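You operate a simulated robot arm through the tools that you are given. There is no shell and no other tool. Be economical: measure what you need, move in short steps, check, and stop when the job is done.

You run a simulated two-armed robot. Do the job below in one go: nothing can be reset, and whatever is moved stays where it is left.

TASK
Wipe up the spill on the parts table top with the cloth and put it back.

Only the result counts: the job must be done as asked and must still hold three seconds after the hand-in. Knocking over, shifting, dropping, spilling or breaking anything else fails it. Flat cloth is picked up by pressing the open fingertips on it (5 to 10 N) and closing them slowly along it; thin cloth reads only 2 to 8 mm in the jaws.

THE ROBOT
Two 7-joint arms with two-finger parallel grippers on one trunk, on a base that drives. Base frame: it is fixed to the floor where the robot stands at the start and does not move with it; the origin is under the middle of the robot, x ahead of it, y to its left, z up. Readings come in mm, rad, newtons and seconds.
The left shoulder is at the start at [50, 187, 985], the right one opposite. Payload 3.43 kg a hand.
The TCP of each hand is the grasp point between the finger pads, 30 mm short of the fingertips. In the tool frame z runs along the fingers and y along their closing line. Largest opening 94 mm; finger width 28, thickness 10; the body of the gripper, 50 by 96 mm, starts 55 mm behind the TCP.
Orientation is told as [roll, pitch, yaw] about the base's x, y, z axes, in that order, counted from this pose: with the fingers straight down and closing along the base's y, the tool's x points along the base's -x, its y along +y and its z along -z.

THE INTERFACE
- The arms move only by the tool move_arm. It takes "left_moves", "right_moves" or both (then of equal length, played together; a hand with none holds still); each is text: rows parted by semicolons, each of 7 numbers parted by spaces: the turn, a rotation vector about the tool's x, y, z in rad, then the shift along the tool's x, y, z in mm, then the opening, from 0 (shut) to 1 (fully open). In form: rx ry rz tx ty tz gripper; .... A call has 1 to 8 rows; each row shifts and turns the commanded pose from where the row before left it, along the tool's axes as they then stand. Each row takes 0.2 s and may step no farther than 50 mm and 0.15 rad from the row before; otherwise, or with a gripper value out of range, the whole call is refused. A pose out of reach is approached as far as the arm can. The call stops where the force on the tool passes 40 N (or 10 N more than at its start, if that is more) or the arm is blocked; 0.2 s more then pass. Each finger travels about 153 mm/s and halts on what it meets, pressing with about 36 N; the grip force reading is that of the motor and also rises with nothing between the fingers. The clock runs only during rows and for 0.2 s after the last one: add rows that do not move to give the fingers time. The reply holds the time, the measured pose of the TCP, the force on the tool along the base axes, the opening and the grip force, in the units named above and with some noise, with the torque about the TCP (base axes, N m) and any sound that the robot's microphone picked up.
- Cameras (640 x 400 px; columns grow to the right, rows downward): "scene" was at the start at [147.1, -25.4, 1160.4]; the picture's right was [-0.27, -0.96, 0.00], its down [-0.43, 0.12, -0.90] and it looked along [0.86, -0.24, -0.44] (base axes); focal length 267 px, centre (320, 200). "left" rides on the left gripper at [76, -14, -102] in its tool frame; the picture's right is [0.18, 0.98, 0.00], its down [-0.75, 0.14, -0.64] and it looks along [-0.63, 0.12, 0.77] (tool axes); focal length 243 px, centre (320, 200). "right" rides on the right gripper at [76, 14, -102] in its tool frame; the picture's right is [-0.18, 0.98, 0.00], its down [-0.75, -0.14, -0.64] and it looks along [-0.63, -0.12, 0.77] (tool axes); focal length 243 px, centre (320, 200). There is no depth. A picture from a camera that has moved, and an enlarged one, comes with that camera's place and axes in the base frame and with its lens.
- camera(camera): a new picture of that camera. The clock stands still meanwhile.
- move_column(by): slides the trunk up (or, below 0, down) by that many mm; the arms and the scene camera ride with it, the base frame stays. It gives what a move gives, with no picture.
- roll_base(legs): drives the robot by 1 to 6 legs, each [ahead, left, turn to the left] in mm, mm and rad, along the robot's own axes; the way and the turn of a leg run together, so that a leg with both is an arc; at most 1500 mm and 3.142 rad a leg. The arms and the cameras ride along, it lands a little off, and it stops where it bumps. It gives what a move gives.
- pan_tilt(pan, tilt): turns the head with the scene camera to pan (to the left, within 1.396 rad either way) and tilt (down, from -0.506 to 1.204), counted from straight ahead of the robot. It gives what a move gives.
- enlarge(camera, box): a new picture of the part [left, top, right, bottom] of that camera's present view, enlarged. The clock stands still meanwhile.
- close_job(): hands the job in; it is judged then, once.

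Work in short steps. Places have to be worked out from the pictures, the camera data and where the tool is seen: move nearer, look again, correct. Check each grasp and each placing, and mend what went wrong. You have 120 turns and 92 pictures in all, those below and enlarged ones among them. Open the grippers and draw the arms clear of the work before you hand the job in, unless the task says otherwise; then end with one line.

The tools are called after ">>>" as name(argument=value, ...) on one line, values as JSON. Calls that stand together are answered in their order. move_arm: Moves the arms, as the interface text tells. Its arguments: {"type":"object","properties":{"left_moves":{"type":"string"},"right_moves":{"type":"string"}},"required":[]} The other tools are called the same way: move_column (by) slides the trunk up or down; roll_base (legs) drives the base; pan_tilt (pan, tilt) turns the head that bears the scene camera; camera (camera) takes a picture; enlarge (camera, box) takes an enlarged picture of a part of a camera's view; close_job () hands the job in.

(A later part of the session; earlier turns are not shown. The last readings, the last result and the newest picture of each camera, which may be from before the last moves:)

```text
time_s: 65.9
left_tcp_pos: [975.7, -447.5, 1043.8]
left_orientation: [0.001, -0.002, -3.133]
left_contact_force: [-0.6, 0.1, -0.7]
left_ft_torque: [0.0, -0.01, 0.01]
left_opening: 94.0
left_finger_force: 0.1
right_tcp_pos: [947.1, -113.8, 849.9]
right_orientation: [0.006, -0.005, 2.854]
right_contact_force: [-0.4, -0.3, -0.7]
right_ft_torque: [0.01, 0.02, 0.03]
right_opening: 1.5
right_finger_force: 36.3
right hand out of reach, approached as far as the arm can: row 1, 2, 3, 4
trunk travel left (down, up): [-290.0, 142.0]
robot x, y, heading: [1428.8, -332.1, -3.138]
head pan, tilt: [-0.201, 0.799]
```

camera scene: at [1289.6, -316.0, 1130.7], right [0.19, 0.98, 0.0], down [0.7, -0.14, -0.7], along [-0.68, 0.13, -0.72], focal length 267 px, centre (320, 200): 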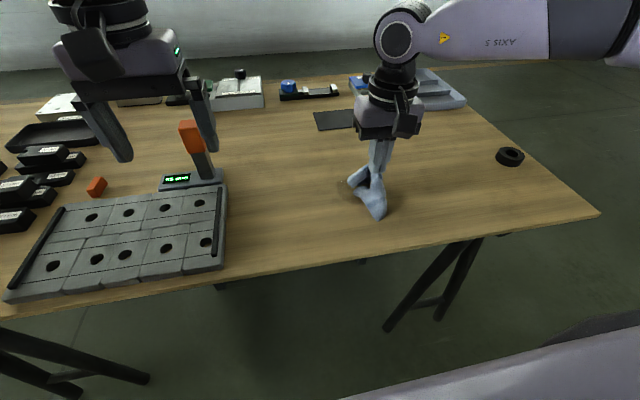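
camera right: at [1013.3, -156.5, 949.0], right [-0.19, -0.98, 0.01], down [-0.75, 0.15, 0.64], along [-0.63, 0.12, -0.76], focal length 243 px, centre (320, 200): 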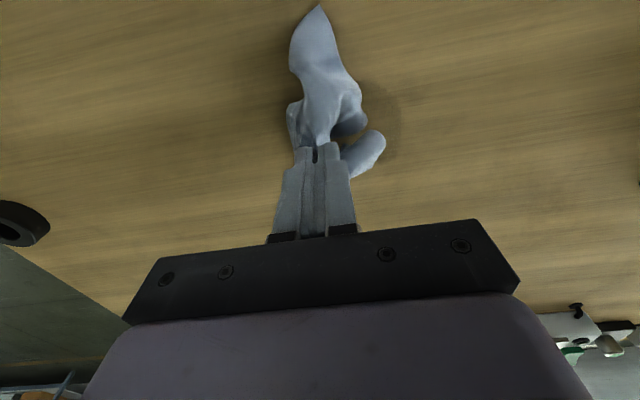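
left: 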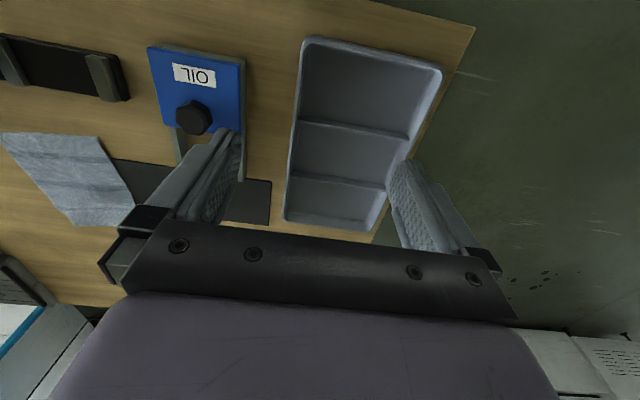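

Vertical orientation seems joint-limited, while a 0.3 rad forward tilt reached well before. I restore that tilt and lower the trunk back by 40 mm for margin... first the tilt, then see how far it goes.

>>> move_arm(right_moves="0 0 0 0 0 -15 0; 0 -0.15 0 0 0 0 0; 0 -0.15 0 0 0 0 0; 0 0 0 0 0 0 0")

>>> camera(camera="scene")

```text
time_s: 66.9
left_tcp_pos: [975.7, -447.9, 1043.5]
left_orientation: [0.001, -0.001, -3.134]
left_contact_force: [0.1, 0.4, 0.8]
left_ft_torque: [0.0, 0.04, 0.04]
left_opening: 94.0
left_finger_force: 0.1
right_tcp_pos: [946.4, -114.6, 865.9]
right_orientation: [0.006, -0.305, 2.854]
right_contact_force: [-0.2, 0.3, 0.3]
right_ft_torque: [0.03, 0.01, 0.02]
right_opening: 1.5
right_finger_force: 36.4
trunk travel left (down, up): [-290.0, 142.0]
robot x, y, heading: [1423.0, -330.9, -3.135]
head pan, tilt: [-0.201, 0.799]
```

```text
63 pictures are left
camera scene: at [1289.6, -316.0, 1220.7], right [0.19, 0.98, 0.0], down [0.7, -0.14, -0.7], along [-0.68, 0.13, -0.72], focal length 267 px, centre (320, 200)
```

scene: 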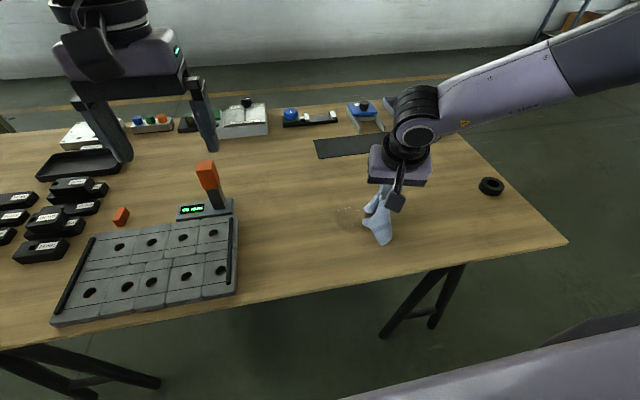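

No limit reported with the tilt. I move toward TCP (900,-165,850) in the tilted axes.

>>> move_arm(right_moves="0 0 0 -8 20.3 8 0; 0 0 0 -8 20.3 8 0; 0 0 0 -8 20.3 8 0")

```text
time_s: 67.7
left_tcp_pos: [976.2, -446.8, 1045.1]
left_orientation: [0.002, -0.001, -3.134]
left_contact_force: [0.3, 0.6, 0.7]
left_ft_torque: [-0.01, 0.01, 0.0]
left_opening: 94.2
left_finger_force: 0.1
right_tcp_pos: [926.3, -130.7, 863.9]
right_orientation: [0.006, -0.304, 2.854]
right_contact_force: [0.0, 0.1, -0.5]
right_ft_torque: [-0.02, 0.05, 0.04]
right_opening: 1.7
right_finger_force: 36.2
right hand out of reach, approached as far as the arm can: row 2, 3
trunk travel left (down, up): [-290.0, 142.0]
robot x, y, heading: [1429.6, -333.2, -3.137]
head pan, tilt: [-0.201, 0.799]
```

The arm is limited when the hand is this far inward; turning the base left and working out to the robot's right gave good reach before. I raise the trunk 100 mm for clearance and turn the base 0.4 left.

>>> move_column(by=100)

>>> roll_base(legs=[[0, 0, 0.4]])

>>> camera(camera="scene")

```text
time_s: 69.0
left_tcp_pos: [974.8, -447.7, 1144.4]
left_orientation: [0.0, 0.001, -3.135]
left_contact_force: [0.9, -0.3, 0.0]
left_ft_torque: [0.0, -0.02, 0.0]
left_opening: 93.8
left_finger_force: 0.1
right_tcp_pos: [926.6, -132.2, 963.8]
right_orientation: [0.005, -0.304, 2.852]
right_contact_force: [0.7, 0.3, 0.6]
right_ft_torque: [0.01, 0.0, 0.06]
right_opening: 1.2
right_finger_force: 36.5
trunk travel left (down, up): [-390.0, 42.0]
robot x, y, heading: [1425.5, -333.0, -3.134]
head pan, tilt: [-0.201, 0.799]
```

```text
time_s: 70.6
left_tcp_pos: [1054.9, -611.4, 1144.3]
left_orientation: [-0.001, -0.001, -2.739]
left_contact_force: [0.8, 0.3, -1.0]
left_ft_torque: [0.01, 0.02, -0.04]
left_opening: 93.9
left_finger_force: 0.1
right_tcp_pos: [887.6, -338.2, 964.0]
right_orientation: [0.006, -0.304, -3.035]
right_contact_force: [0.7, -0.5, 0.4]
right_ft_torque: [0.0, -0.01, -0.03]
right_opening: 1.8
right_finger_force: 36.8
trunk travel left (down, up): [-390.0, 42.0]
robot x, y, heading: [1423.9, -333.8, -2.744]
head pan, tilt: [-0.201, 0.799]
```

```text
62 pictures are left
camera scene: at [1294.5, -370.1, 1320.7], right [-0.2, 0.98, 0.0], down [0.7, 0.14, -0.7], along [-0.68, -0.14, -0.72], focal length 267 px, centre (320, 200)
```

scene: 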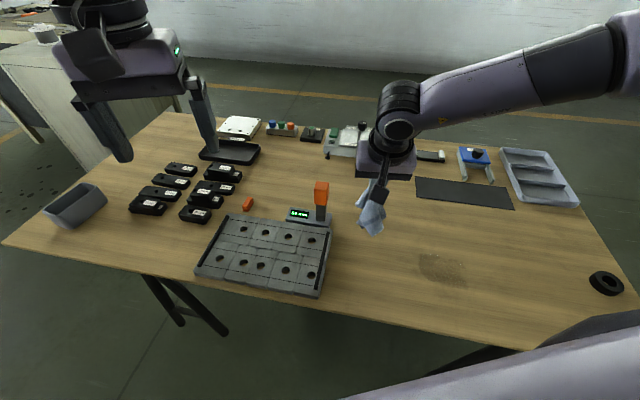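

The spill is clearly visible and the base turned freely. I move the hand sideways (+y) over the spill, still high.

>>> move_arm(right_moves="0 0 0 13.2 -42 -4 0; 0 0 0 13.2 -42 -4 0; 0 0 0 13.2 -42 -4 0; 0 0 0 13.2 -42 -4 0")

>>> move_column(by=-100)

>>> enlarge(camera="scene", box=[320, 120, 576, 280])

```text
time_s: 71.6
left_tcp_pos: [1056.1, -611.3, 1143.9]
left_orientation: [0.001, -0.002, -2.739]
left_contact_force: [-0.3, 0.5, 0.1]
left_ft_torque: [-0.01, 0.0, 0.01]
left_opening: 93.7
left_finger_force: 0.1
right_tcp_pos: [926.6, -163.1, 964.0]
right_orientation: [0.007, -0.304, -3.035]
right_contact_force: [0.2, 1.1, 0.2]
right_ft_torque: [0.01, -0.01, -0.01]
right_opening: 1.4
right_finger_force: 36.5
trunk travel left (down, up): [-390.0, 42.0]
robot x, y, heading: [1424.8, -329.8, -2.739]
head pan, tilt: [-0.201, 0.799]
```

```text
time_s: 72.9
left_tcp_pos: [1054.1, -611.2, 1044.3]
left_orientation: [-0.001, -0.002, -2.739]
left_contact_force: [0.3, 0.2, -0.3]
left_ft_torque: [-0.02, -0.02, -0.01]
left_opening: 93.9
left_finger_force: 0.0
right_tcp_pos: [924.8, -163.6, 863.6]
right_orientation: [0.006, -0.304, -3.035]
right_contact_force: [0.3, -0.4, 0.9]
right_ft_torque: [0.0, -0.01, -0.03]
right_opening: 1.6
right_finger_force: 35.7
trunk travel left (down, up): [-290.0, 142.0]
robot x, y, heading: [1427.5, -333.2, -2.737]
head pan, tilt: [-0.201, 0.799]
```

```text
2.50 times, centred on (448, 200) of scene
camera zoom: at [1294.5, -369.9, 1220.7], right [-0.2, 0.98, 0.0], down [0.7, 0.14, -0.7], along [-0.68, -0.14, -0.72], focal length 668 px, centre (0, 200)
```

zoom: 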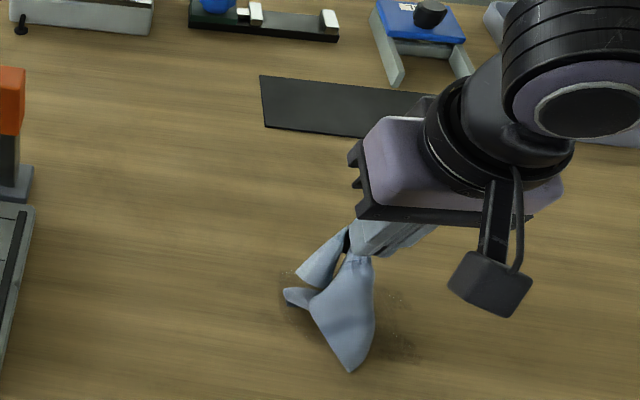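

The hand is directly above the spill with no reach limit. I lower it toward the table and press gently.

>>> move_arm(right_moves="0 0 0 8 0 26 0; 0 0 0 6 0 19 0; 0 0 0 3 0 9 0; 0 0 0 0.6 0 1.9 0")

```text
time_s: 73.9
left_tcp_pos: [1056.2, -612.5, 1045.0]
left_orientation: [0.0, -0.002, -2.741]
left_contact_force: [0.1, -0.2, -0.9]
left_ft_torque: [0.03, 0.01, 0.01]
left_opening: 93.8
left_finger_force: 0.0
right_tcp_pos: [925.6, -163.8, 805.0]
right_orientation: [0.006, -0.304, -3.036]
right_contact_force: [-0.1, -0.5, -0.2]
right_ft_torque: [0.02, -0.02, -0.03]
right_opening: 1.4
right_finger_force: 35.6
trunk travel left (down, up): [-290.0, 142.0]
robot x, y, heading: [1428.1, -330.9, -2.74]
head pan, tilt: [-0.201, 0.799]
```

>>> move_arm(right_moves="0 0 0 0.9 0 2.9 0; 0 0 0 0.6 0 1.9 0; 0 0 0 0.6 0 1.9 0")

```text
time_s: 74.7
left_tcp_pos: [1055.6, -612.4, 1044.2]
left_orientation: [0.0, -0.002, -2.741]
left_contact_force: [0.2, -0.8, -0.3]
left_ft_torque: [-0.02, 0.0, -0.02]
left_opening: 94.1
left_finger_force: 0.2
right_tcp_pos: [925.2, -163.1, 797.7]
right_orientation: [0.007, -0.305, -3.035]
right_contact_force: [0.6, -0.2, 0.3]
right_ft_torque: [0.0, 0.01, -0.04]
right_opening: 1.3
right_finger_force: 36.3
trunk travel left (down, up): [-290.0, 142.0]
robot x, y, heading: [1426.0, -330.1, -2.747]
head pan, tilt: [-0.201, 0.799]
```

>>> move_arm(right_moves="0 0 0 0.6 0 1.9 0; 0 0 0 0.3 0 1 0")

>>> enlarge(camera="scene", box=[320, 120, 576, 280])

>>> camera(camera="right")

```text
time_s: 75.3
left_tcp_pos: [1054.9, -611.1, 1044.5]
left_orientation: [0.0, -0.002, -2.741]
left_contact_force: [0.1, -0.1, -0.6]
left_ft_torque: [0.02, 0.01, 0.01]
left_opening: 94.2
left_finger_force: 0.1
right_tcp_pos: [925.2, -164.2, 796.8]
right_orientation: [0.007, -0.306, -3.035]
right_contact_force: [0.3, 1.4, 8.6]
right_ft_torque: [0.01, -0.05, -0.08]
right_opening: 1.6
right_finger_force: 36.0
trunk travel left (down, up): [-290.0, 142.0]
robot x, y, heading: [1424.9, -332.9, -2.739]
head pan, tilt: [-0.201, 0.799]
```

```text
2.50 times, centred on (448, 200) of scene
camera zoom: at [1295.2, -370.1, 1220.9], right [-0.2, 0.98, 0.0], down [0.7, 0.14, -0.7], along [-0.68, -0.14, -0.72], focal length 668 px, centre (0, 200)
```

zoom: 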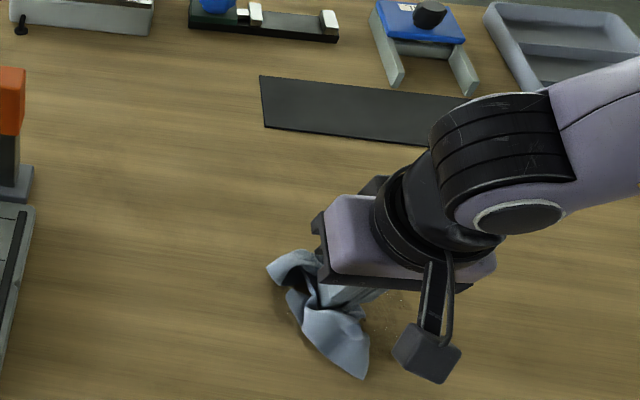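

```text
59 pictures are left
camera right: at [1029.3, -167.0, 871.0], right [-0.07, -1.0, 0.06], down [-0.54, 0.09, 0.84], along [-0.84, 0.02, -0.54], focal length 243 px, centre (320, 200)
```

right: 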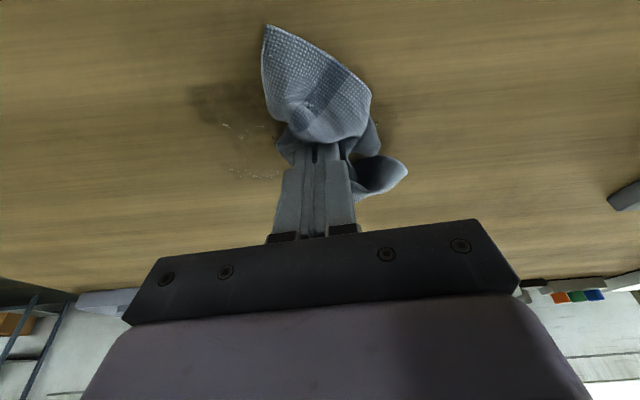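

Pressing at 8.6 N on the cloth, and part of the spill shows at the hand's +y side. I begin wiping with a stroke in +y.

>>> move_arm(right_moves="0 0 0 1.8 -17.4 -0.54 0; 0 0 0 1.8 -17.4 -0.54 0; 0 0 0 1.8 -17.4 -0.54 0; 0 0 0 1.8 -17.4 -0.54 0")

>>> camera(camera="right")

```text
time_s: 76.3
left_tcp_pos: [1056.4, -612.4, 1043.8]
left_orientation: [-0.001, -0.004, -2.74]
left_contact_force: [-0.1, -0.9, 0.3]
left_ft_torque: [0.01, 0.0, 0.02]
left_opening: 94.2
left_finger_force: 0.1
right_tcp_pos: [927.1, -94.6, 794.4]
right_orientation: [0.007, -0.306, -3.035]
right_contact_force: [-0.3, -2.7, 9.7]
right_ft_torque: [-0.09, -0.03, -0.01]
right_opening: 1.6
right_finger_force: 36.0
trunk travel left (down, up): [-290.0, 142.0]
robot x, y, heading: [1427.7, -328.9, -2.74]
head pan, tilt: [-0.201, 0.799]
```

```text
58 pictures are left
camera right: at [1030.6, -97.1, 869.7], right [-0.07, -1.0, 0.06], down [-0.54, 0.09, 0.84], along [-0.84, 0.02, -0.54], focal length 243 px, centre (320, 200)
```

right: 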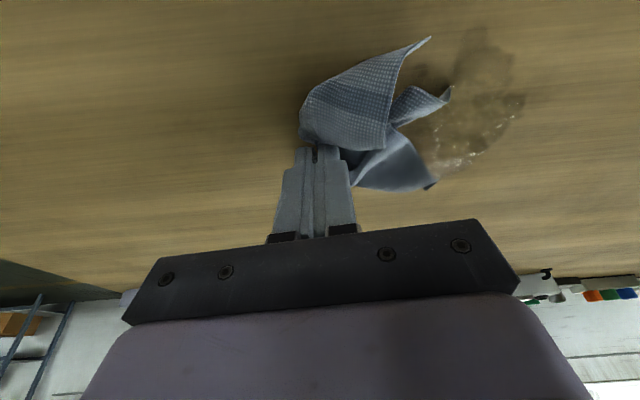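

The wiped part is clean; the rest lies at x 880..980, y -206..-130. I stroke back in -y across it.

>>> move_arm(right_moves="0 0 0 -1.8 17.9 0.5 0; 0 0 0 -1.8 17.9 0.5 0; 0 0 0 -1.8 17.9 0.5 0; 0 0 0 -1.8 17.9 0.5 0; 0 0 0 -1.8 17.9 0.5 0; 0 0 0 -1.8 17.9 0.5 0; 0 0 0 -1.8 17.9 0.5 0")

>>> camera(camera="right")

```text
time_s: 77.9
left_tcp_pos: [1054.3, -610.5, 1043.3]
left_orientation: [0.001, -0.001, -2.741]
left_contact_force: [-0.7, 0.0, -0.5]
left_ft_torque: [-0.01, -0.02, 0.0]
left_opening: 94.0
left_finger_force: 0.2
right_tcp_pos: [926.7, -219.4, 794.8]
right_orientation: [0.007, -0.301, -3.037]
right_contact_force: [0.6, 1.3, 3.5]
right_ft_torque: [0.04, -0.03, -0.02]
right_opening: 1.6
right_finger_force: 36.4
trunk travel left (down, up): [-290.0, 142.0]
robot x, y, heading: [1426.6, -331.2, -2.743]
head pan, tilt: [-0.201, 0.799]
```

```text
57 pictures are left
camera right: at [1030.8, -223.0, 870.5], right [-0.07, -1.0, 0.06], down [-0.54, 0.09, 0.84], along [-0.84, 0.03, -0.54], focal length 243 px, centre (320, 200)
```

right: 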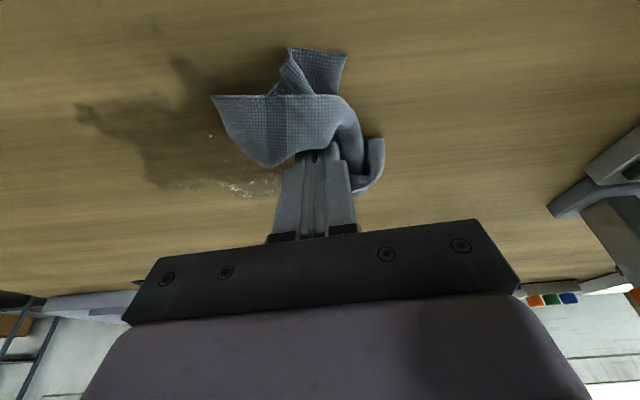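

The stain outline still spans x 880..985, y -210..-100. I raster over it in parallel strokes, starting with x≈890.

>>> move_arm(right_moves="0 0 0 -26.5 -3 8.9 0; 0 0 0 1.8 -17.9 -0.5 0; 0 0 0 1.8 -17.9 -0.5 0; 0 0 0 1.8 -17.9 -0.5 0; 0 0 0 1.8 -17.9 -0.5 0; 0 0 0 1.8 -17.9 -0.5 0; 0 0 0 1.8 -17.9 -0.5 0; 0 0 0 1.8 -17.9 -0.5 0")

>>> camera(camera="right")

```text
time_s: 79.7
left_tcp_pos: [1056.2, -611.2, 1043.6]
left_orientation: [0.001, -0.001, -2.739]
left_contact_force: [-0.6, -0.1, 0.3]
left_ft_torque: [0.02, 0.0, -0.01]
left_opening: 94.1
left_finger_force: 0.0
right_tcp_pos: [898.2, -94.0, 795.9]
right_orientation: [0.007, -0.307, -3.035]
right_contact_force: [-0.3, -2.4, 5.4]
right_ft_torque: [-0.08, -0.03, -0.03]
right_opening: 1.4
right_finger_force: 36.3
trunk travel left (down, up): [-290.0, 142.0]
robot x, y, heading: [1425.1, -332.9, -2.743]
head pan, tilt: [-0.201, 0.799]
```

```text
56 pictures are left
camera right: at [1001.7, -96.4, 869.5], right [-0.07, -1.0, 0.06], down [-0.54, 0.09, 0.84], along [-0.84, 0.02, -0.54], focal length 243 px, centre (320, 200)
```

right: 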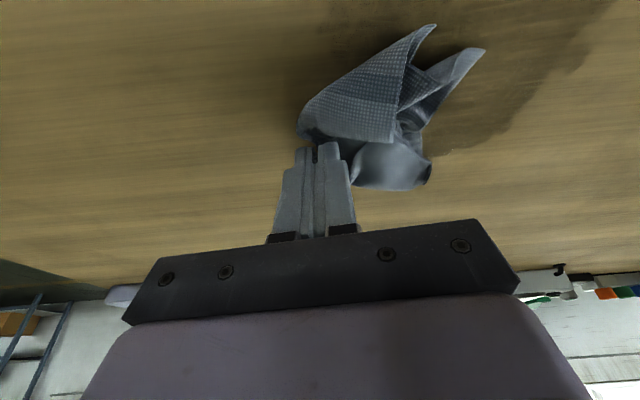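

Moderate force holds. Next stroke back in -y at x≈905, with slightly more press.

>>> move_arm(right_moves="0 0 0 13.5 1.5 -3.6 0; 0 0 0 -1.8 17.9 0.6 0; 0 0 0 -1.8 17.9 0.6 0; 0 0 0 -1.8 17.9 0.6 0; 0 0 0 -1.8 17.9 0.6 0; 0 0 0 -1.8 17.9 0.6 0; 0 0 0 -1.8 17.9 0.6 0; 0 0 0 -1.8 17.9 0.6 0")

>>> move_arm(right_moves="0 0 0 28.5 3.2 -8.6 0; 0 0 0 1.8 -17.9 -0.5 0; 0 0 0 1.8 -17.9 -0.5 0; 0 0 0 1.8 -17.9 -0.5 0; 0 0 0 1.8 -17.9 -0.5 0; 0 0 0 1.8 -17.9 -0.5 0; 0 0 0 1.8 -17.9 -0.5 0; 0 0 0 1.8 -17.9 -0.5 0")

>>> camera(camera="right")

```text
time_s: 81.5
left_tcp_pos: [1055.6, -611.2, 1045.0]
left_orientation: [-0.001, -0.001, -2.742]
left_contact_force: [0.0, -0.7, 0.5]
left_ft_torque: [-0.04, 0.04, -0.01]
left_opening: 94.3
left_finger_force: 0.0
right_tcp_pos: [911.4, -219.9, 794.5]
right_orientation: [0.005, -0.303, -3.037]
right_contact_force: [-0.1, 3.0, 10.4]
right_ft_torque: [0.15, 0.0, -0.04]
right_opening: 1.6
right_finger_force: 36.1
trunk travel left (down, up): [-290.0, 142.0]
robot x, y, heading: [1425.8, -332.7, -2.738]
head pan, tilt: [-0.201, 0.799]
```

```text
time_s: 83.3
left_tcp_pos: [1056.5, -612.4, 1042.9]
left_orientation: [-0.001, -0.001, -2.741]
left_contact_force: [0.7, 0.1, -0.1]
left_ft_torque: [0.01, 0.01, 0.0]
left_opening: 94.0
left_finger_force: 0.0
right_tcp_pos: [941.3, -95.4, 794.0]
right_orientation: [0.006, -0.307, -3.033]
right_contact_force: [-0.7, -8.0, 22.0]
right_ft_torque: [-0.24, -0.08, -0.04]
right_opening: 1.5
right_finger_force: 35.8
trunk travel left (down, up): [-290.0, 142.0]
robot x, y, heading: [1424.0, -330.6, -2.736]
head pan, tilt: [-0.201, 0.799]
```

```text
55 pictures are left
camera right: at [1045.7, -98.0, 868.6], right [-0.07, -1.0, 0.06], down [-0.54, 0.09, 0.84], along [-0.84, 0.02, -0.54], focal length 243 px, centre (320, 200)
```

right: 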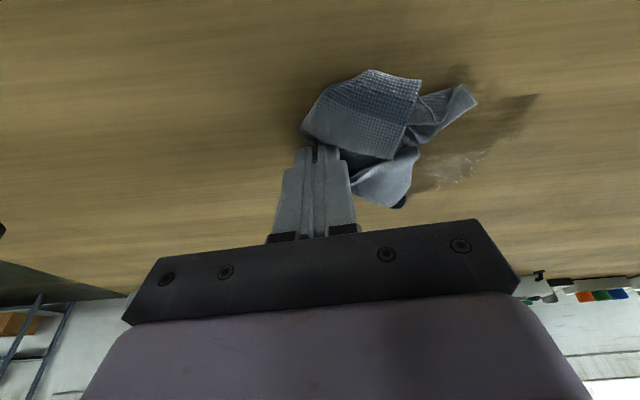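

The stain is fading, and the force has crept up to 22 N. I ease off and continue at x≈948 and x≈963.

>>> move_arm(right_moves="0 0 0 13 1.5 -5.2 0; 0 0 0 -1.8 17.9 0.55 0; 0 0 0 -1.8 17.9 0.55 0; 0 0 0 -1.8 17.9 0.55 0; 0 0 0 -1.8 17.9 0.55 0; 0 0 0 -1.8 17.9 0.55 0; 0 0 0 -1.8 17.9 0.55 0; 0 0 0 -1.8 17.9 0.55 0")

>>> move_arm(right_moves="0 0 0 14 1.5 -4.4 0; 0 0 0 1.8 -17.9 -0.55 0; 0 0 0 1.8 -17.9 -0.55 0; 0 0 0 1.8 -17.9 -0.55 0; 0 0 0 1.8 -17.9 -0.55 0; 0 0 0 1.8 -17.9 -0.55 0; 0 0 0 1.8 -17.9 -0.55 0; 0 0 0 1.8 -17.9 -0.55 0")

>>> camera(camera="right")

```text
time_s: 85.1
left_tcp_pos: [1056.6, -610.7, 1045.8]
left_orientation: [0.001, -0.004, -2.739]
left_contact_force: [-0.2, 0.3, -0.1]
left_ft_torque: [-0.01, -0.04, -0.02]
left_opening: 93.9
left_finger_force: 0.0
right_tcp_pos: [954.1, -220.4, 793.7]
right_orientation: [0.006, -0.307, -3.037]
right_contact_force: [-1.0, 9.9, 26.3]
right_ft_torque: [0.41, -0.04, -0.02]
right_opening: 1.6
right_finger_force: 36.3
trunk travel left (down, up): [-290.0, 142.0]
robot x, y, heading: [1427.3, -329.7, -2.74]
head pan, tilt: [-0.201, 0.799]
```

```text
time_s: 86.9
left_tcp_pos: [1056.4, -610.9, 1044.1]
left_orientation: [-0.003, -0.002, -2.739]
left_contact_force: [0.0, 0.3, 0.5]
left_ft_torque: [-0.01, 0.0, -0.01]
left_opening: 94.0
left_finger_force: 0.0
right_tcp_pos: [969.3, -94.4, 793.8]
right_orientation: [0.007, -0.307, -3.033]
right_contact_force: [-0.6, -6.5, 14.8]
right_ft_torque: [-0.14, -0.05, -0.06]
right_opening: 1.6
right_finger_force: 36.5
trunk travel left (down, up): [-290.0, 142.0]
robot x, y, heading: [1424.3, -329.8, -2.736]
head pan, tilt: [-0.201, 0.799]
```

```text
54 pictures are left
camera right: at [1074.1, -97.0, 868.9], right [-0.07, -1.0, 0.06], down [-0.54, 0.09, 0.84], along [-0.84, 0.02, -0.54], focal length 243 px, centre (320, 200)
```

right: 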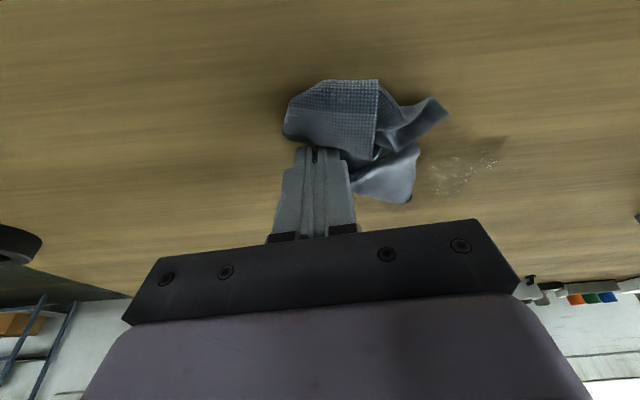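

Only a remnant at about x 905..960, y -225..-165 is left. I work on that with shorter strokes reaching to y≈-235.

>>> move_arm(right_moves="0 0 0 -9.7 -1 2.2 0; 0 0 0 -2 19.9 0.6 0; 0 0 0 -2 19.9 0.6 0; 0 0 0 -2 19.9 0.6 0; 0 0 0 -2 19.9 0.6 0; 0 0 0 -2 19.9 0.6 0; 0 0 0 -2 19.9 0.6 0; 0 0 0 -2 19.9 0.6 0")

>>> move_arm(right_moves="0 0 0 -11.5 -1.3 3 0; 0 0 0 2 -19.9 -0.6 0; 0 0 0 2 -19.9 -0.6 0; 0 0 0 2 -19.9 -0.6 0; 0 0 0 -11.4 -1.3 3.5 0; 0 0 0 -2 19.9 0.6 0; 0 0 0 -2 19.9 0.6 0; 0 0 0 -2 19.9 0.6 0")

>>> move_arm(right_moves="0 0 0 -11.5 -1.3 3 0; 0 0 0 2 -19.9 -0.6 0; 0 0 0 2 -19.9 -0.6 0; 0 0 0 2 -19.9 -0.6 0; 0 0 0 2 -19.9 -0.6 0; 0 0 0 2 -19.9 -0.6 0; 0 0 0 2 -19.9 -0.6 0")

>>> camera(camera="right")

```text
time_s: 88.7
left_tcp_pos: [1055.9, -611.2, 1043.2]
left_orientation: [0.0, -0.001, -2.741]
left_contact_force: [-0.3, 0.1, -0.1]
left_ft_torque: [0.01, 0.01, 0.01]
left_opening: 93.9
left_finger_force: 0.0
right_tcp_pos: [963.0, -233.4, 793.9]
right_orientation: [0.007, -0.302, -3.037]
right_contact_force: [0.2, 0.6, 1.7]
right_ft_torque: [0.02, -0.01, -0.05]
right_opening: 1.7
right_finger_force: 35.4
trunk travel left (down, up): [-290.0, 142.0]
robot x, y, heading: [1424.3, -330.9, -2.739]
head pan, tilt: [-0.201, 0.799]
```

```text
time_s: 90.5
left_tcp_pos: [1054.6, -612.7, 1044.5]
left_orientation: [0.0, -0.001, -2.741]
left_contact_force: [-0.7, -0.4, -0.1]
left_ft_torque: [-0.01, -0.02, -0.02]
left_opening: 93.9
left_finger_force: 0.0
right_tcp_pos: [936.7, -235.0, 795.4]
right_orientation: [0.005, -0.305, -3.036]
right_contact_force: [0.0, 0.7, -0.5]
right_ft_torque: [0.01, -0.02, -0.01]
right_opening: 1.6
right_finger_force: 36.3
trunk travel left (down, up): [-290.0, 142.0]
robot x, y, heading: [1427.8, -329.6, -2.741]
head pan, tilt: [-0.201, 0.799]
```

```text
time_s: 92.1
left_tcp_pos: [1055.2, -612.1, 1044.0]
left_orientation: [0.001, -0.002, -2.741]
left_contact_force: [-0.5, 0.4, 0.7]
left_ft_torque: [0.0, -0.01, 0.01]
left_opening: 93.8
left_finger_force: 0.1
right_tcp_pos: [924.3, -115.3, 794.4]
right_orientation: [0.006, -0.304, -3.035]
right_contact_force: [-0.2, -1.4, 3.2]
right_ft_torque: [-0.04, -0.02, -0.05]
right_opening: 1.8
right_finger_force: 36.3
trunk travel left (down, up): [-290.0, 142.0]
robot x, y, heading: [1426.6, -329.6, -2.741]
head pan, tilt: [-0.201, 0.799]
```

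```text
53 pictures are left
camera right: at [1028.2, -117.6, 869.8], right [-0.07, -1.0, 0.06], down [-0.54, 0.09, 0.84], along [-0.84, 0.02, -0.54], focal length 243 px, centre (320, 200)
```

right: 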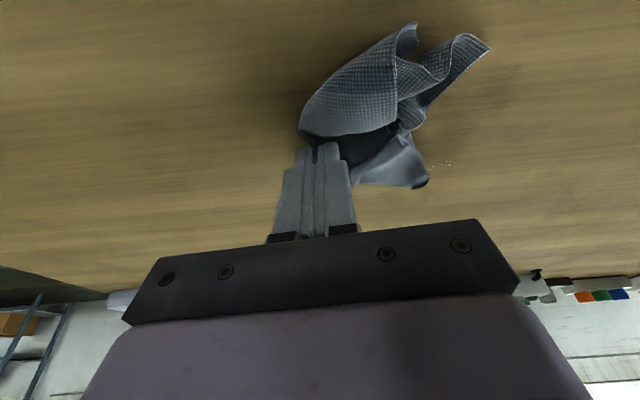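

Nearly clean: a few droplets remain near (897,-201) and faint traces near (950,-190). I press slightly more and stroke over these.

>>> move_arm(right_moves="0 0 0 -16.8 -1.9 6.2 0; 0 0 0 -2 19.9 0.65 0; 0 0 0 -2 19.9 0.65 0; 0 0 0 -2 19.9 0.65 0; 0 0 0 -2 19.9 0.65 0; 0 0 0 -2 19.9 0.65 0; 0 0 0 -2 19.9 0.65 0")

>>> move_arm(right_moves="0 0 0 12.5 1.3 -3.5 0; 0 0 0 2 -19.9 -0.5 0; 0 0 0 2 -19.9 -0.5 0; 0 0 0 2 -19.9 -0.5 0; 0 0 0 12.5 1.3 -3.6 0; 0 0 0 -2 19.9 0.65 0; 0 0 0 -2 19.9 0.65 0; 0 0 0 -2 19.9 0.65 0")

>>> move_arm(right_moves="0 0 0 12.5 1.3 -3.5 0; 0 0 0 2 -19.9 -0.5 0; 0 0 0 2 -19.9 -0.5 0; 0 0 0 2 -19.9 -0.5 0; 0 0 0 12.5 1.3 -3.6 0; 0 0 0 -2 19.9 0.65 0; 0 0 0 -2 19.9 0.65 0; 0 0 0 -2 19.9 0.65 0")

>>> move_arm(right_moves="0 0 0 0 0 0 0; 0 0 0 2 -19.9 -0.6 0; 0 0 0 2 -19.9 -0.6 0; 0 0 0 2 -19.9 -0.6 0; 0 0 0 2 -19.9 -0.6 0; 0 0 0 2 -19.9 -0.6 0; 0 0 0 2 -19.9 -0.6 0; 0 0 0 2 -19.9 -0.6 0")

>>> camera(camera="right")

```text
time_s: 93.7
left_tcp_pos: [1054.0, -611.7, 1044.9]
left_orientation: [0.001, -0.003, -2.741]
left_contact_force: [-0.6, -0.5, -0.1]
left_ft_torque: [0.01, 0.0, -0.01]
left_opening: 93.7
left_finger_force: 0.0
right_tcp_pos: [907.2, -233.2, 795.0]
right_orientation: [0.006, -0.3, -3.036]
right_contact_force: [-0.5, 1.0, 0.4]
right_ft_torque: [0.02, -0.01, -0.01]
right_opening: 1.6
right_finger_force: 36.1
trunk travel left (down, up): [-290.0, 142.0]
robot x, y, heading: [1423.9, -330.8, -2.741]
head pan, tilt: [-0.201, 0.799]
```

```text
time_s: 95.5
left_tcp_pos: [1056.2, -612.2, 1044.8]
left_orientation: [-0.001, -0.002, -2.74]
left_contact_force: [0.3, -1.0, -0.9]
left_ft_torque: [0.0, 0.0, -0.01]
left_opening: 94.5
left_finger_force: 0.1
right_tcp_pos: [932.3, -234.2, 794.6]
right_orientation: [0.006, -0.307, -3.038]
right_contact_force: [0.5, 5.6, 21.3]
right_ft_torque: [0.26, -0.03, 0.0]
right_opening: 1.5
right_finger_force: 36.1
trunk travel left (down, up): [-290.0, 142.0]
robot x, y, heading: [1427.4, -328.2, -2.743]
head pan, tilt: [-0.201, 0.799]
```

```text
time_s: 97.3
left_tcp_pos: [1057.2, -610.9, 1045.4]
left_orientation: [0.0, -0.004, -2.74]
left_contact_force: [0.0, 0.3, 0.8]
left_ft_torque: [0.02, 0.0, 0.0]
left_opening: 94.1
left_finger_force: 0.1
right_tcp_pos: [958.6, -232.7, 793.9]
right_orientation: [0.004, -0.308, -3.037]
right_contact_force: [-0.3, 11.1, 36.0]
right_ft_torque: [0.42, -0.11, 0.01]
right_opening: 1.5
right_finger_force: 36.2
trunk travel left (down, up): [-290.0, 142.0]
robot x, y, heading: [1424.8, -329.5, -2.742]
head pan, tilt: [-0.201, 0.799]
```

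```text
time_s: 99.1
left_tcp_pos: [1057.0, -613.3, 1044.4]
left_orientation: [-0.002, -0.002, -2.741]
left_contact_force: [0.0, -0.9, -0.2]
left_ft_torque: [0.02, 0.01, 0.0]
left_opening: 94.0
left_finger_force: 0.1
right_tcp_pos: [956.3, -95.4, 793.4]
right_orientation: [0.01, -0.308, -3.033]
right_contact_force: [0.6, -8.9, 26.8]
right_ft_torque: [-0.24, -0.11, -0.12]
right_opening: 1.6
right_finger_force: 36.7
trunk travel left (down, up): [-290.0, 142.0]
robot x, y, heading: [1425.0, -331.0, -2.738]
head pan, tilt: [-0.201, 0.799]
```

```text
52 pictures are left
camera right: at [1061.9, -98.1, 868.3], right [-0.07, -1.0, 0.06], down [-0.54, 0.09, 0.84], along [-0.84, 0.02, -0.54], focal length 243 px, centre (320, 200)
```

right: 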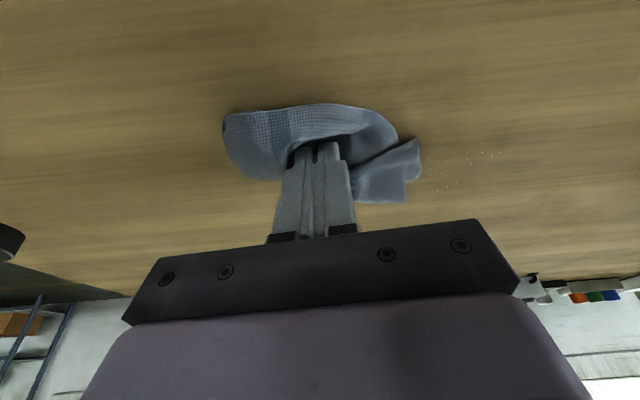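

Force got too high, so I lift clear now and look at the table from a distance for any remaining spill.

>>> move_arm(right_moves="0 0 0 -10 0 -32 0; 0 0 0 -12 0 -40 0; 0 0 0 4 -40 -2 0; 0 0 0 4 -40 -2 0")

>>> enlarge(camera="scene", box=[370, 190, 530, 290])

>>> camera(camera="right")

```text
time_s: 100.1
left_tcp_pos: [1055.9, -611.9, 1044.2]
left_orientation: [-0.001, -0.002, -2.74]
left_contact_force: [-0.2, -0.4, -0.4]
left_ft_torque: [0.0, 0.01, 0.0]
left_opening: 94.0
left_finger_force: 0.0
right_tcp_pos: [957.8, -12.1, 868.9]
right_orientation: [0.008, -0.303, -3.037]
right_contact_force: [-0.5, -0.2, 0.4]
right_ft_torque: [-0.01, -0.01, -0.03]
right_opening: 1.7
right_finger_force: 36.2
trunk travel left (down, up): [-290.0, 142.0]
robot x, y, heading: [1428.2, -331.1, -2.738]
head pan, tilt: [-0.201, 0.799]
```

```text
4.00 times, centred on (450, 240) of scene
camera zoom: at [1294.5, -369.7, 1220.7], right [-0.2, 0.98, 0.0], down [0.7, 0.14, -0.7], along [-0.68, -0.14, -0.72], focal length 1070 px, centre (-200, 40)
```

zoom: 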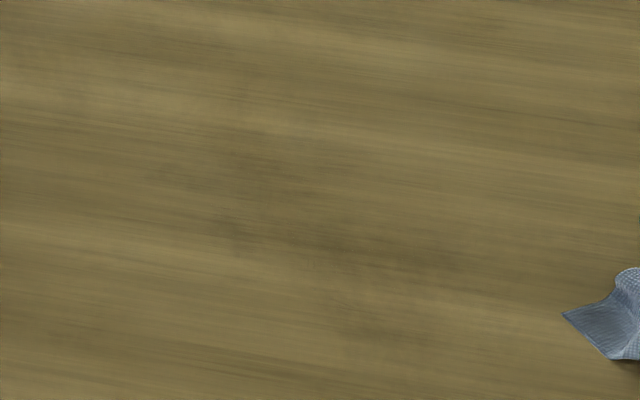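

```text
50 pictures are left
camera right: at [1061.8, -14.2, 943.9], right [-0.07, -1.0, 0.06], down [-0.54, 0.09, 0.84], along [-0.84, 0.02, -0.54], focal length 243 px, centre (320, 200)
```

right: 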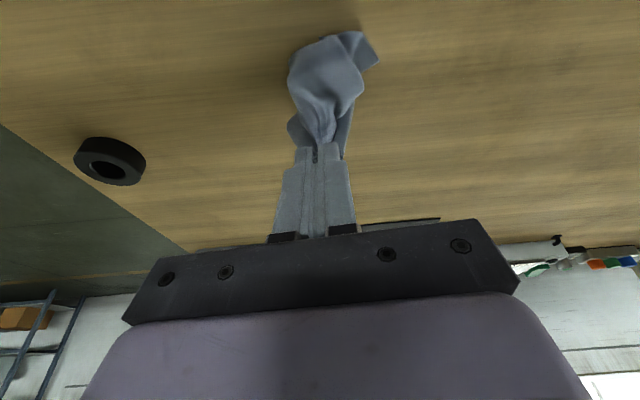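

Only very faint traces remain (around (947,-212), (992,-148), (947,-116), (965,-180), (914,-240)). I go down for another pass, starting at x≈990.

>>> move_arm(right_moves="0 0 0 18.2 25.7 19 0; 0 0 0 18.2 25.7 19 0; 0 0 0 18.2 25.7 19 0; 0 0 0 0.7 0 2 0")

```text
time_s: 101.1
left_tcp_pos: [1055.9, -611.3, 1043.9]
left_orientation: [0.0, -0.002, -2.738]
left_contact_force: [-0.1, -0.2, 0.2]
left_ft_torque: [0.01, -0.04, -0.01]
left_opening: 94.1
left_finger_force: 0.0
right_tcp_pos: [1000.4, -84.2, 795.2]
right_orientation: [0.006, -0.302, -3.036]
right_contact_force: [-0.1, -0.6, 0.0]
right_ft_torque: [0.0, 0.01, 0.01]
right_opening: 1.7
right_finger_force: 35.9
trunk travel left (down, up): [-290.0, 142.0]
robot x, y, heading: [1428.8, -328.8, -2.745]
head pan, tilt: [-0.201, 0.799]
```

>>> move_arm(right_moves="0 0 0 0.5 0 1.5 0; 0 0 0 -2 19.9 0.62 0; 0 0 0 -2 19.9 0.62 0; 0 0 0 -2 19.9 0.62 0; 0 0 0 -2 19.9 0.62 0; 0 0 0 -2 19.9 0.62 0; 0 0 0 -2 19.9 0.62 0; 0 0 0 -2 19.9 0.62 0")

```text
time_s: 102.9
left_tcp_pos: [1054.5, -611.7, 1044.0]
left_orientation: [-0.001, 0.0, -2.739]
left_contact_force: [0.2, -0.1, -0.7]
left_ft_torque: [0.04, 0.02, 0.0]
left_opening: 94.0
left_finger_force: 0.1
right_tcp_pos: [1000.8, -226.0, 794.9]
right_orientation: [0.007, -0.303, -3.034]
right_contact_force: [-0.7, -0.2, 0.5]
right_ft_torque: [-0.02, 0.02, -0.05]
right_opening: 1.4
right_finger_force: 36.1
trunk travel left (down, up): [-290.0, 142.0]
robot x, y, heading: [1422.9, -327.2, -2.744]
head pan, tilt: [-0.201, 0.799]
```

Contact was light there; I press 1.2 mm more and stroke back at x≈977.

>>> move_arm(right_moves="0 0 0 -14.6 -1.7 5.9 0; 0 0 0 2 -19.9 -0.6 0; 0 0 0 2 -19.9 -0.6 0; 0 0 0 2 -19.9 -0.6 0; 0 0 0 2 -19.9 -0.6 0; 0 0 0 2 -19.9 -0.6 0; 0 0 0 2 -19.9 -0.6 0; 0 0 0 2 -19.9 -0.6 0")

>>> move_arm(right_moves="0 0 0 -13.6 -1.5 4.4 0; 0 0 0 -2 19.9 0.6 0; 0 0 0 -2 19.9 0.6 0; 0 0 0 -2 19.9 0.6 0; 0 0 0 -2 19.9 0.6 0; 0 0 0 -2 19.9 0.6 0; 0 0 0 -2 19.9 0.6 0; 0 0 0 -2 19.9 0.6 0")

```text
time_s: 104.7
left_tcp_pos: [1055.6, -611.7, 1042.7]
left_orientation: [-0.002, -0.001, -2.74]
left_contact_force: [0.1, 0.0, -0.5]
left_ft_torque: [-0.01, 0.02, -0.04]
left_opening: 94.1
left_finger_force: 0.1
right_tcp_pos: [986.4, -87.1, 794.7]
right_orientation: [0.003, -0.306, -3.033]
right_contact_force: [-0.8, -2.6, 15.3]
right_ft_torque: [-0.05, 0.0, 0.0]
right_opening: 1.5
right_finger_force: 36.1
trunk travel left (down, up): [-290.0, 142.0]
robot x, y, heading: [1426.6, -331.4, -2.739]
head pan, tilt: [-0.201, 0.799]
```

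```text
time_s: 106.5
left_tcp_pos: [1056.0, -610.1, 1044.6]
left_orientation: [-0.001, -0.002, -2.74]
left_contact_force: [-0.6, 0.0, -0.1]
left_ft_torque: [0.0, 0.0, -0.05]
left_opening: 94.0
left_finger_force: 0.0
right_tcp_pos: [974.7, -226.2, 792.8]
right_orientation: [0.005, -0.304, -3.036]
right_contact_force: [0.0, 2.6, 11.4]
right_ft_torque: [0.13, -0.04, -0.06]
right_opening: 1.6
right_finger_force: 36.1
trunk travel left (down, up): [-290.0, 142.0]
robot x, y, heading: [1424.6, -331.3, -2.734]
head pan, tilt: [-0.201, 0.799]
```

Good force (11–15 N). I continue at x≈950 and x≈935.

>>> move_arm(right_moves="0 0 0 -14.2 -1.6 4.2 0; 0 0 0 2 -19.9 -0.6 0; 0 0 0 2 -19.9 -0.6 0; 0 0 0 2 -19.9 -0.6 0; 0 0 0 2 -19.9 -0.6 0; 0 0 0 2 -19.9 -0.6 0; 0 0 0 2 -19.9 -0.6 0; 0 0 0 2 -19.9 -0.6 0")

>>> move_arm(right_moves="0 0 0 -14.2 -1.6 4.4 0; 0 0 0 -2 19.9 0.6 0; 0 0 0 -2 19.9 0.6 0; 0 0 0 -2 19.9 0.6 0; 0 0 0 -2 19.9 0.6 0; 0 0 0 -2 19.9 0.6 0; 0 0 0 -2 19.9 0.6 0; 0 0 0 -2 19.9 0.6 0")

>>> move_arm(right_moves="0 0 0 -16.2 11.6 5 0; 0 0 0 2 -19.9 -0.6 0; 0 0 0 2 -19.9 -0.6 0; 0 0 0 2 -19.9 -0.6 0; 0 0 0 2 -19.9 -0.6 0; 0 0 0 2 -19.9 -0.6 0; 0 0 0 2 -19.9 -0.6 0; 0 0 0 2 -19.9 -0.6 0")

>>> camera(camera="right")

```text
time_s: 108.3
left_tcp_pos: [1055.7, -613.4, 1044.4]
left_orientation: [-0.002, 0.0, -2.741]
left_contact_force: [-1.1, -0.3, -0.7]
left_ft_torque: [0.0, -0.01, -0.01]
left_opening: 94.0
left_finger_force: 0.1
right_tcp_pos: [957.5, -84.7, 793.8]
right_orientation: [0.005, -0.31, -3.037]
right_contact_force: [-0.3, -5.2, 20.9]
right_ft_torque: [-0.06, -0.07, -0.04]
right_opening: 1.8
right_finger_force: 35.9
trunk travel left (down, up): [-290.0, 142.0]
robot x, y, heading: [1426.7, -328.5, -2.744]
head pan, tilt: [-0.201, 0.799]
```

```text
time_s: 110.1
left_tcp_pos: [1056.2, -611.3, 1044.3]
left_orientation: [0.0, -0.002, -2.74]
left_contact_force: [0.5, 0.0, 0.4]
left_ft_torque: [0.0, 0.0, 0.01]
left_opening: 93.9
left_finger_force: 0.1
right_tcp_pos: [943.8, -225.7, 794.0]
right_orientation: [0.007, -0.304, -3.036]
right_contact_force: [-0.6, 4.1, 14.7]
right_ft_torque: [0.21, -0.04, 0.01]
right_opening: 1.5
right_finger_force: 36.3
trunk travel left (down, up): [-290.0, 142.0]
robot x, y, heading: [1427.7, -332.2, -2.735]
head pan, tilt: [-0.201, 0.799]
```

```text
time_s: 111.9
left_tcp_pos: [1057.1, -611.8, 1043.8]
left_orientation: [-0.002, -0.001, -2.741]
left_contact_force: [-0.7, 0.5, 0.3]
left_ft_torque: [0.01, 0.01, 0.02]
left_opening: 93.8
left_finger_force: 0.0
right_tcp_pos: [926.0, -100.0, 794.2]
right_orientation: [0.005, -0.306, -3.035]
right_contact_force: [1.2, -4.5, 17.9]
right_ft_torque: [-0.02, -0.1, -0.05]
right_opening: 1.7
right_finger_force: 36.4
trunk travel left (down, up): [-290.0, 142.0]
robot x, y, heading: [1429.7, -325.9, -2.739]
head pan, tilt: [-0.201, 0.799]
```

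```text
49 pictures are left
camera right: at [1031.5, -101.7, 868.7], right [-0.07, -1.0, 0.06], down [-0.54, 0.09, 0.84], along [-0.84, 0.02, -0.54], focal length 243 px, centre (320, 200)
```

right: 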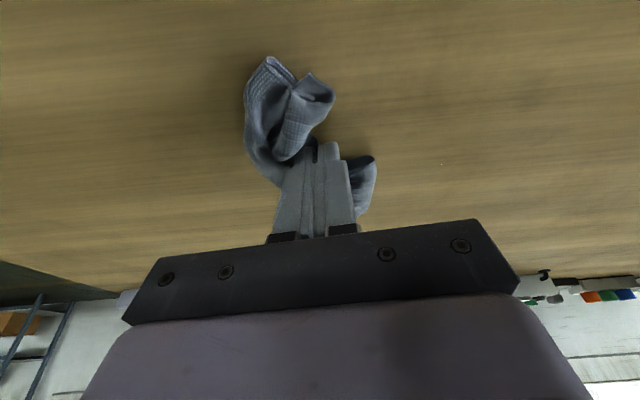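

Just two specks left at about (899,-184) and (949,-209). One stroke at x≈900 going -y, then short strokes around (949,-210).

>>> move_arm(right_moves="0 0 0 -15.2 -1.7 4.8 0; 0 0 0 -2 19.9 0.6 0; 0 0 0 -2 19.9 0.6 0; 0 0 0 -2 19.9 0.6 0; 0 0 0 -2 19.9 0.6 0; 0 0 0 -2 19.9 0.6 0; 0 0 0 -2 19.9 0.6 0; 0 0 0 -2 19.9 0.6 0")

>>> move_arm(right_moves="0 0 0 19 2.1 -5.8 0; 0 0 0 19 2.1 -5.8 0; 0 0 0 10 1.1 -3.1 0; 0 0 0 2 -19.9 -0.5 0; 0 0 0 2 -19.9 -0.5 0; 0 0 0 2 -19.9 -0.5 0; 0 0 0 -2 19.9 0.6 0; 0 0 0 -2 19.9 0.6 0")

>>> move_arm(right_moves="0 0 0 -2 19.9 0.6 0; 0 0 0 -14.2 -1.6 4.4 0; 0 0 0 2 -19.9 -0.6 0; 0 0 0 2 -19.9 -0.6 0; 0 0 0 2 -19.9 -0.6 0; 0 0 0 2 -19.9 -0.6 0; 0 0 0 2 -19.9 -0.6 0; 0 0 0 2 -19.9 -0.6 0")

>>> camera(camera="right")

```text
time_s: 113.7
left_tcp_pos: [1057.0, -611.3, 1043.9]
left_orientation: [-0.001, -0.001, -2.74]
left_contact_force: [-0.4, 0.6, -0.3]
left_ft_torque: [0.0, 0.03, 0.04]
left_opening: 94.0
left_finger_force: 0.1
right_tcp_pos: [911.5, -240.2, 793.5]
right_orientation: [0.008, -0.307, -3.039]
right_contact_force: [-0.8, 4.7, 19.0]
right_ft_torque: [0.24, -0.02, -0.02]
right_opening: 1.7
right_finger_force: 36.4
trunk travel left (down, up): [-290.0, 142.0]
robot x, y, heading: [1425.3, -331.8, -2.739]
head pan, tilt: [-0.201, 0.799]
```

```text
time_s: 115.5
left_tcp_pos: [1056.5, -612.3, 1045.5]
left_orientation: [-0.001, -0.002, -2.74]
left_contact_force: [0.6, 1.2, 0.0]
left_ft_torque: [-0.01, -0.04, 0.0]
left_opening: 94.1
left_finger_force: 0.1
right_tcp_pos: [962.9, -218.3, 794.0]
right_orientation: [0.005, -0.306, -3.038]
right_contact_force: [-1.0, 6.9, 23.6]
right_ft_torque: [0.32, -0.04, 0.0]
right_opening: 1.8
right_finger_force: 35.9
trunk travel left (down, up): [-290.0, 142.0]
robot x, y, heading: [1424.9, -331.9, -2.741]
head pan, tilt: [-0.201, 0.799]
```

```text
time_s: 117.3
left_tcp_pos: [1056.5, -612.9, 1044.4]
left_orientation: [-0.001, -0.001, -2.741]
left_contact_force: [-0.6, -0.8, 0.1]
left_ft_torque: [0.0, 0.03, 0.02]
left_opening: 93.9
left_finger_force: 0.1
right_tcp_pos: [945.2, -118.9, 794.1]
right_orientation: [0.005, -0.309, -3.035]
right_contact_force: [0.5, -5.7, 24.7]
right_ft_torque: [-0.05, -0.08, -0.03]
right_opening: 1.7
right_finger_force: 35.8
trunk travel left (down, up): [-290.0, 142.0]
robot x, y, heading: [1424.6, -332.3, -2.741]
head pan, tilt: [-0.201, 0.799]
```

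```text
48 pictures are left
camera right: at [1050.0, -122.0, 868.4], right [-0.07, -1.0, 0.06], down [-0.54, 0.09, 0.84], along [-0.84, 0.02, -0.54], focal length 243 px, centre (320, 200)
```

right: 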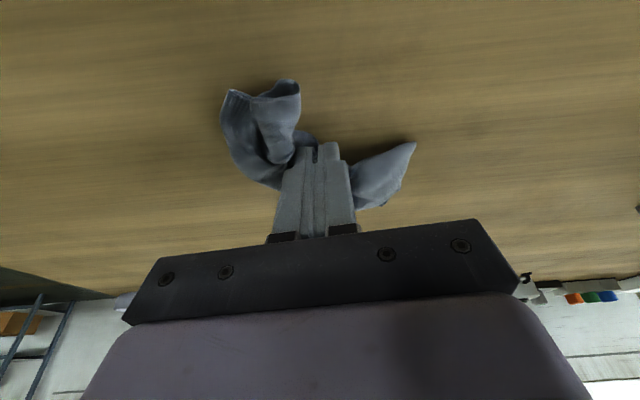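

Looks clean here. I lift the cloth off and take a close look at the whole area.

>>> move_arm(right_moves="0 0 0 -10 0 -32 0; 0 0 0 -12 0 -40 0; 0 0 0 4 -42 -2 0; 0 0 0 4 -42 -2 0; 0 0 0 4 -42 -2 0")

>>> enlarge(camera="scene", box=[370, 190, 530, 290])

>>> camera(camera="scene")

```text
time_s: 118.5
left_tcp_pos: [1055.6, -611.2, 1043.8]
left_orientation: [0.0, -0.003, -2.741]
left_contact_force: [0.9, 0.0, 0.2]
left_ft_torque: [0.0, -0.01, -0.01]
left_opening: 93.7
left_finger_force: 0.1
right_tcp_pos: [945.1, 8.3, 869.2]
right_orientation: [0.007, -0.304, -3.034]
right_contact_force: [-1.0, 1.3, -0.2]
right_ft_torque: [0.0, 0.01, -0.01]
right_opening: 1.4
right_finger_force: 35.7
trunk travel left (down, up): [-290.0, 142.0]
robot x, y, heading: [1426.8, -327.8, -2.74]
head pan, tilt: [-0.201, 0.799]
```

```text
4.00 times, centred on (450, 240) of scene
camera zoom: at [1294.5, -369.8, 1220.7], right [-0.2, 0.98, 0.0], down [0.7, 0.14, -0.7], along [-0.68, -0.14, -0.72], focal length 1070 px, centre (-200, 40)
```

zoom: 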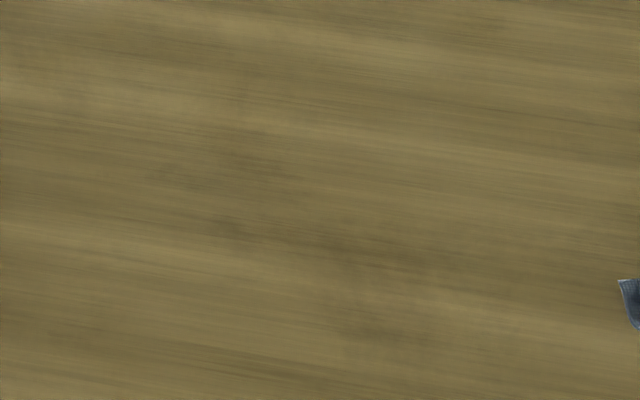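

```text
46 pictures are left
camera scene: at [1294.5, -369.8, 1220.7], right [-0.2, 0.98, 0.0], down [0.7, 0.14, -0.7], along [-0.68, -0.14, -0.72], focal length 267 px, centre (320, 200)
```

scene: 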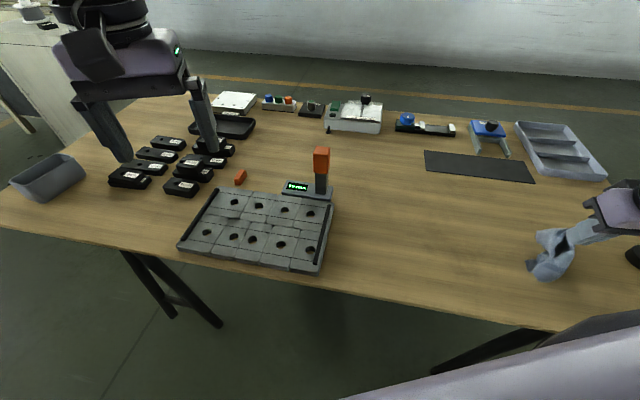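

The table looks clean except for possible grain-like shades. I enlarge further on the two most suspect places.

>>> enlarge(camera="scene", box=[405, 225, 469, 265])

>>> enlarge(camera="scene", box=[440, 245, 504, 285])

```text
10.00 times, centred on (437, 245) of scene
camera zoom: at [1294.5, -369.8, 1220.7], right [-0.2, 0.98, 0.0], down [0.7, 0.14, -0.7], along [-0.68, -0.14, -0.72], focal length 2674 px, centre (-850, -250)
```

zoom: 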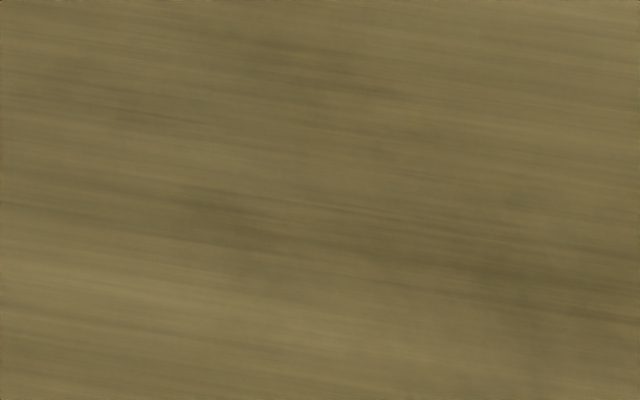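

```text
10.00 times, centred on (472, 265) of scene
camera zoom: at [1294.5, -369.8, 1220.7], right [-0.2, 0.98, 0.0], down [0.7, 0.14, -0.7], along [-0.68, -0.14, -0.72], focal length 2674 px, centre (-1200, -450)
```

zoom: 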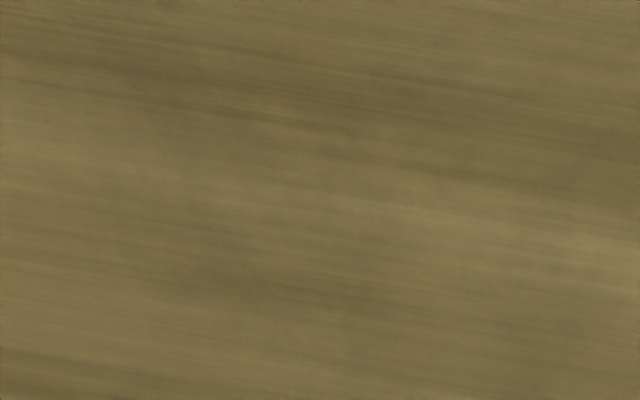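

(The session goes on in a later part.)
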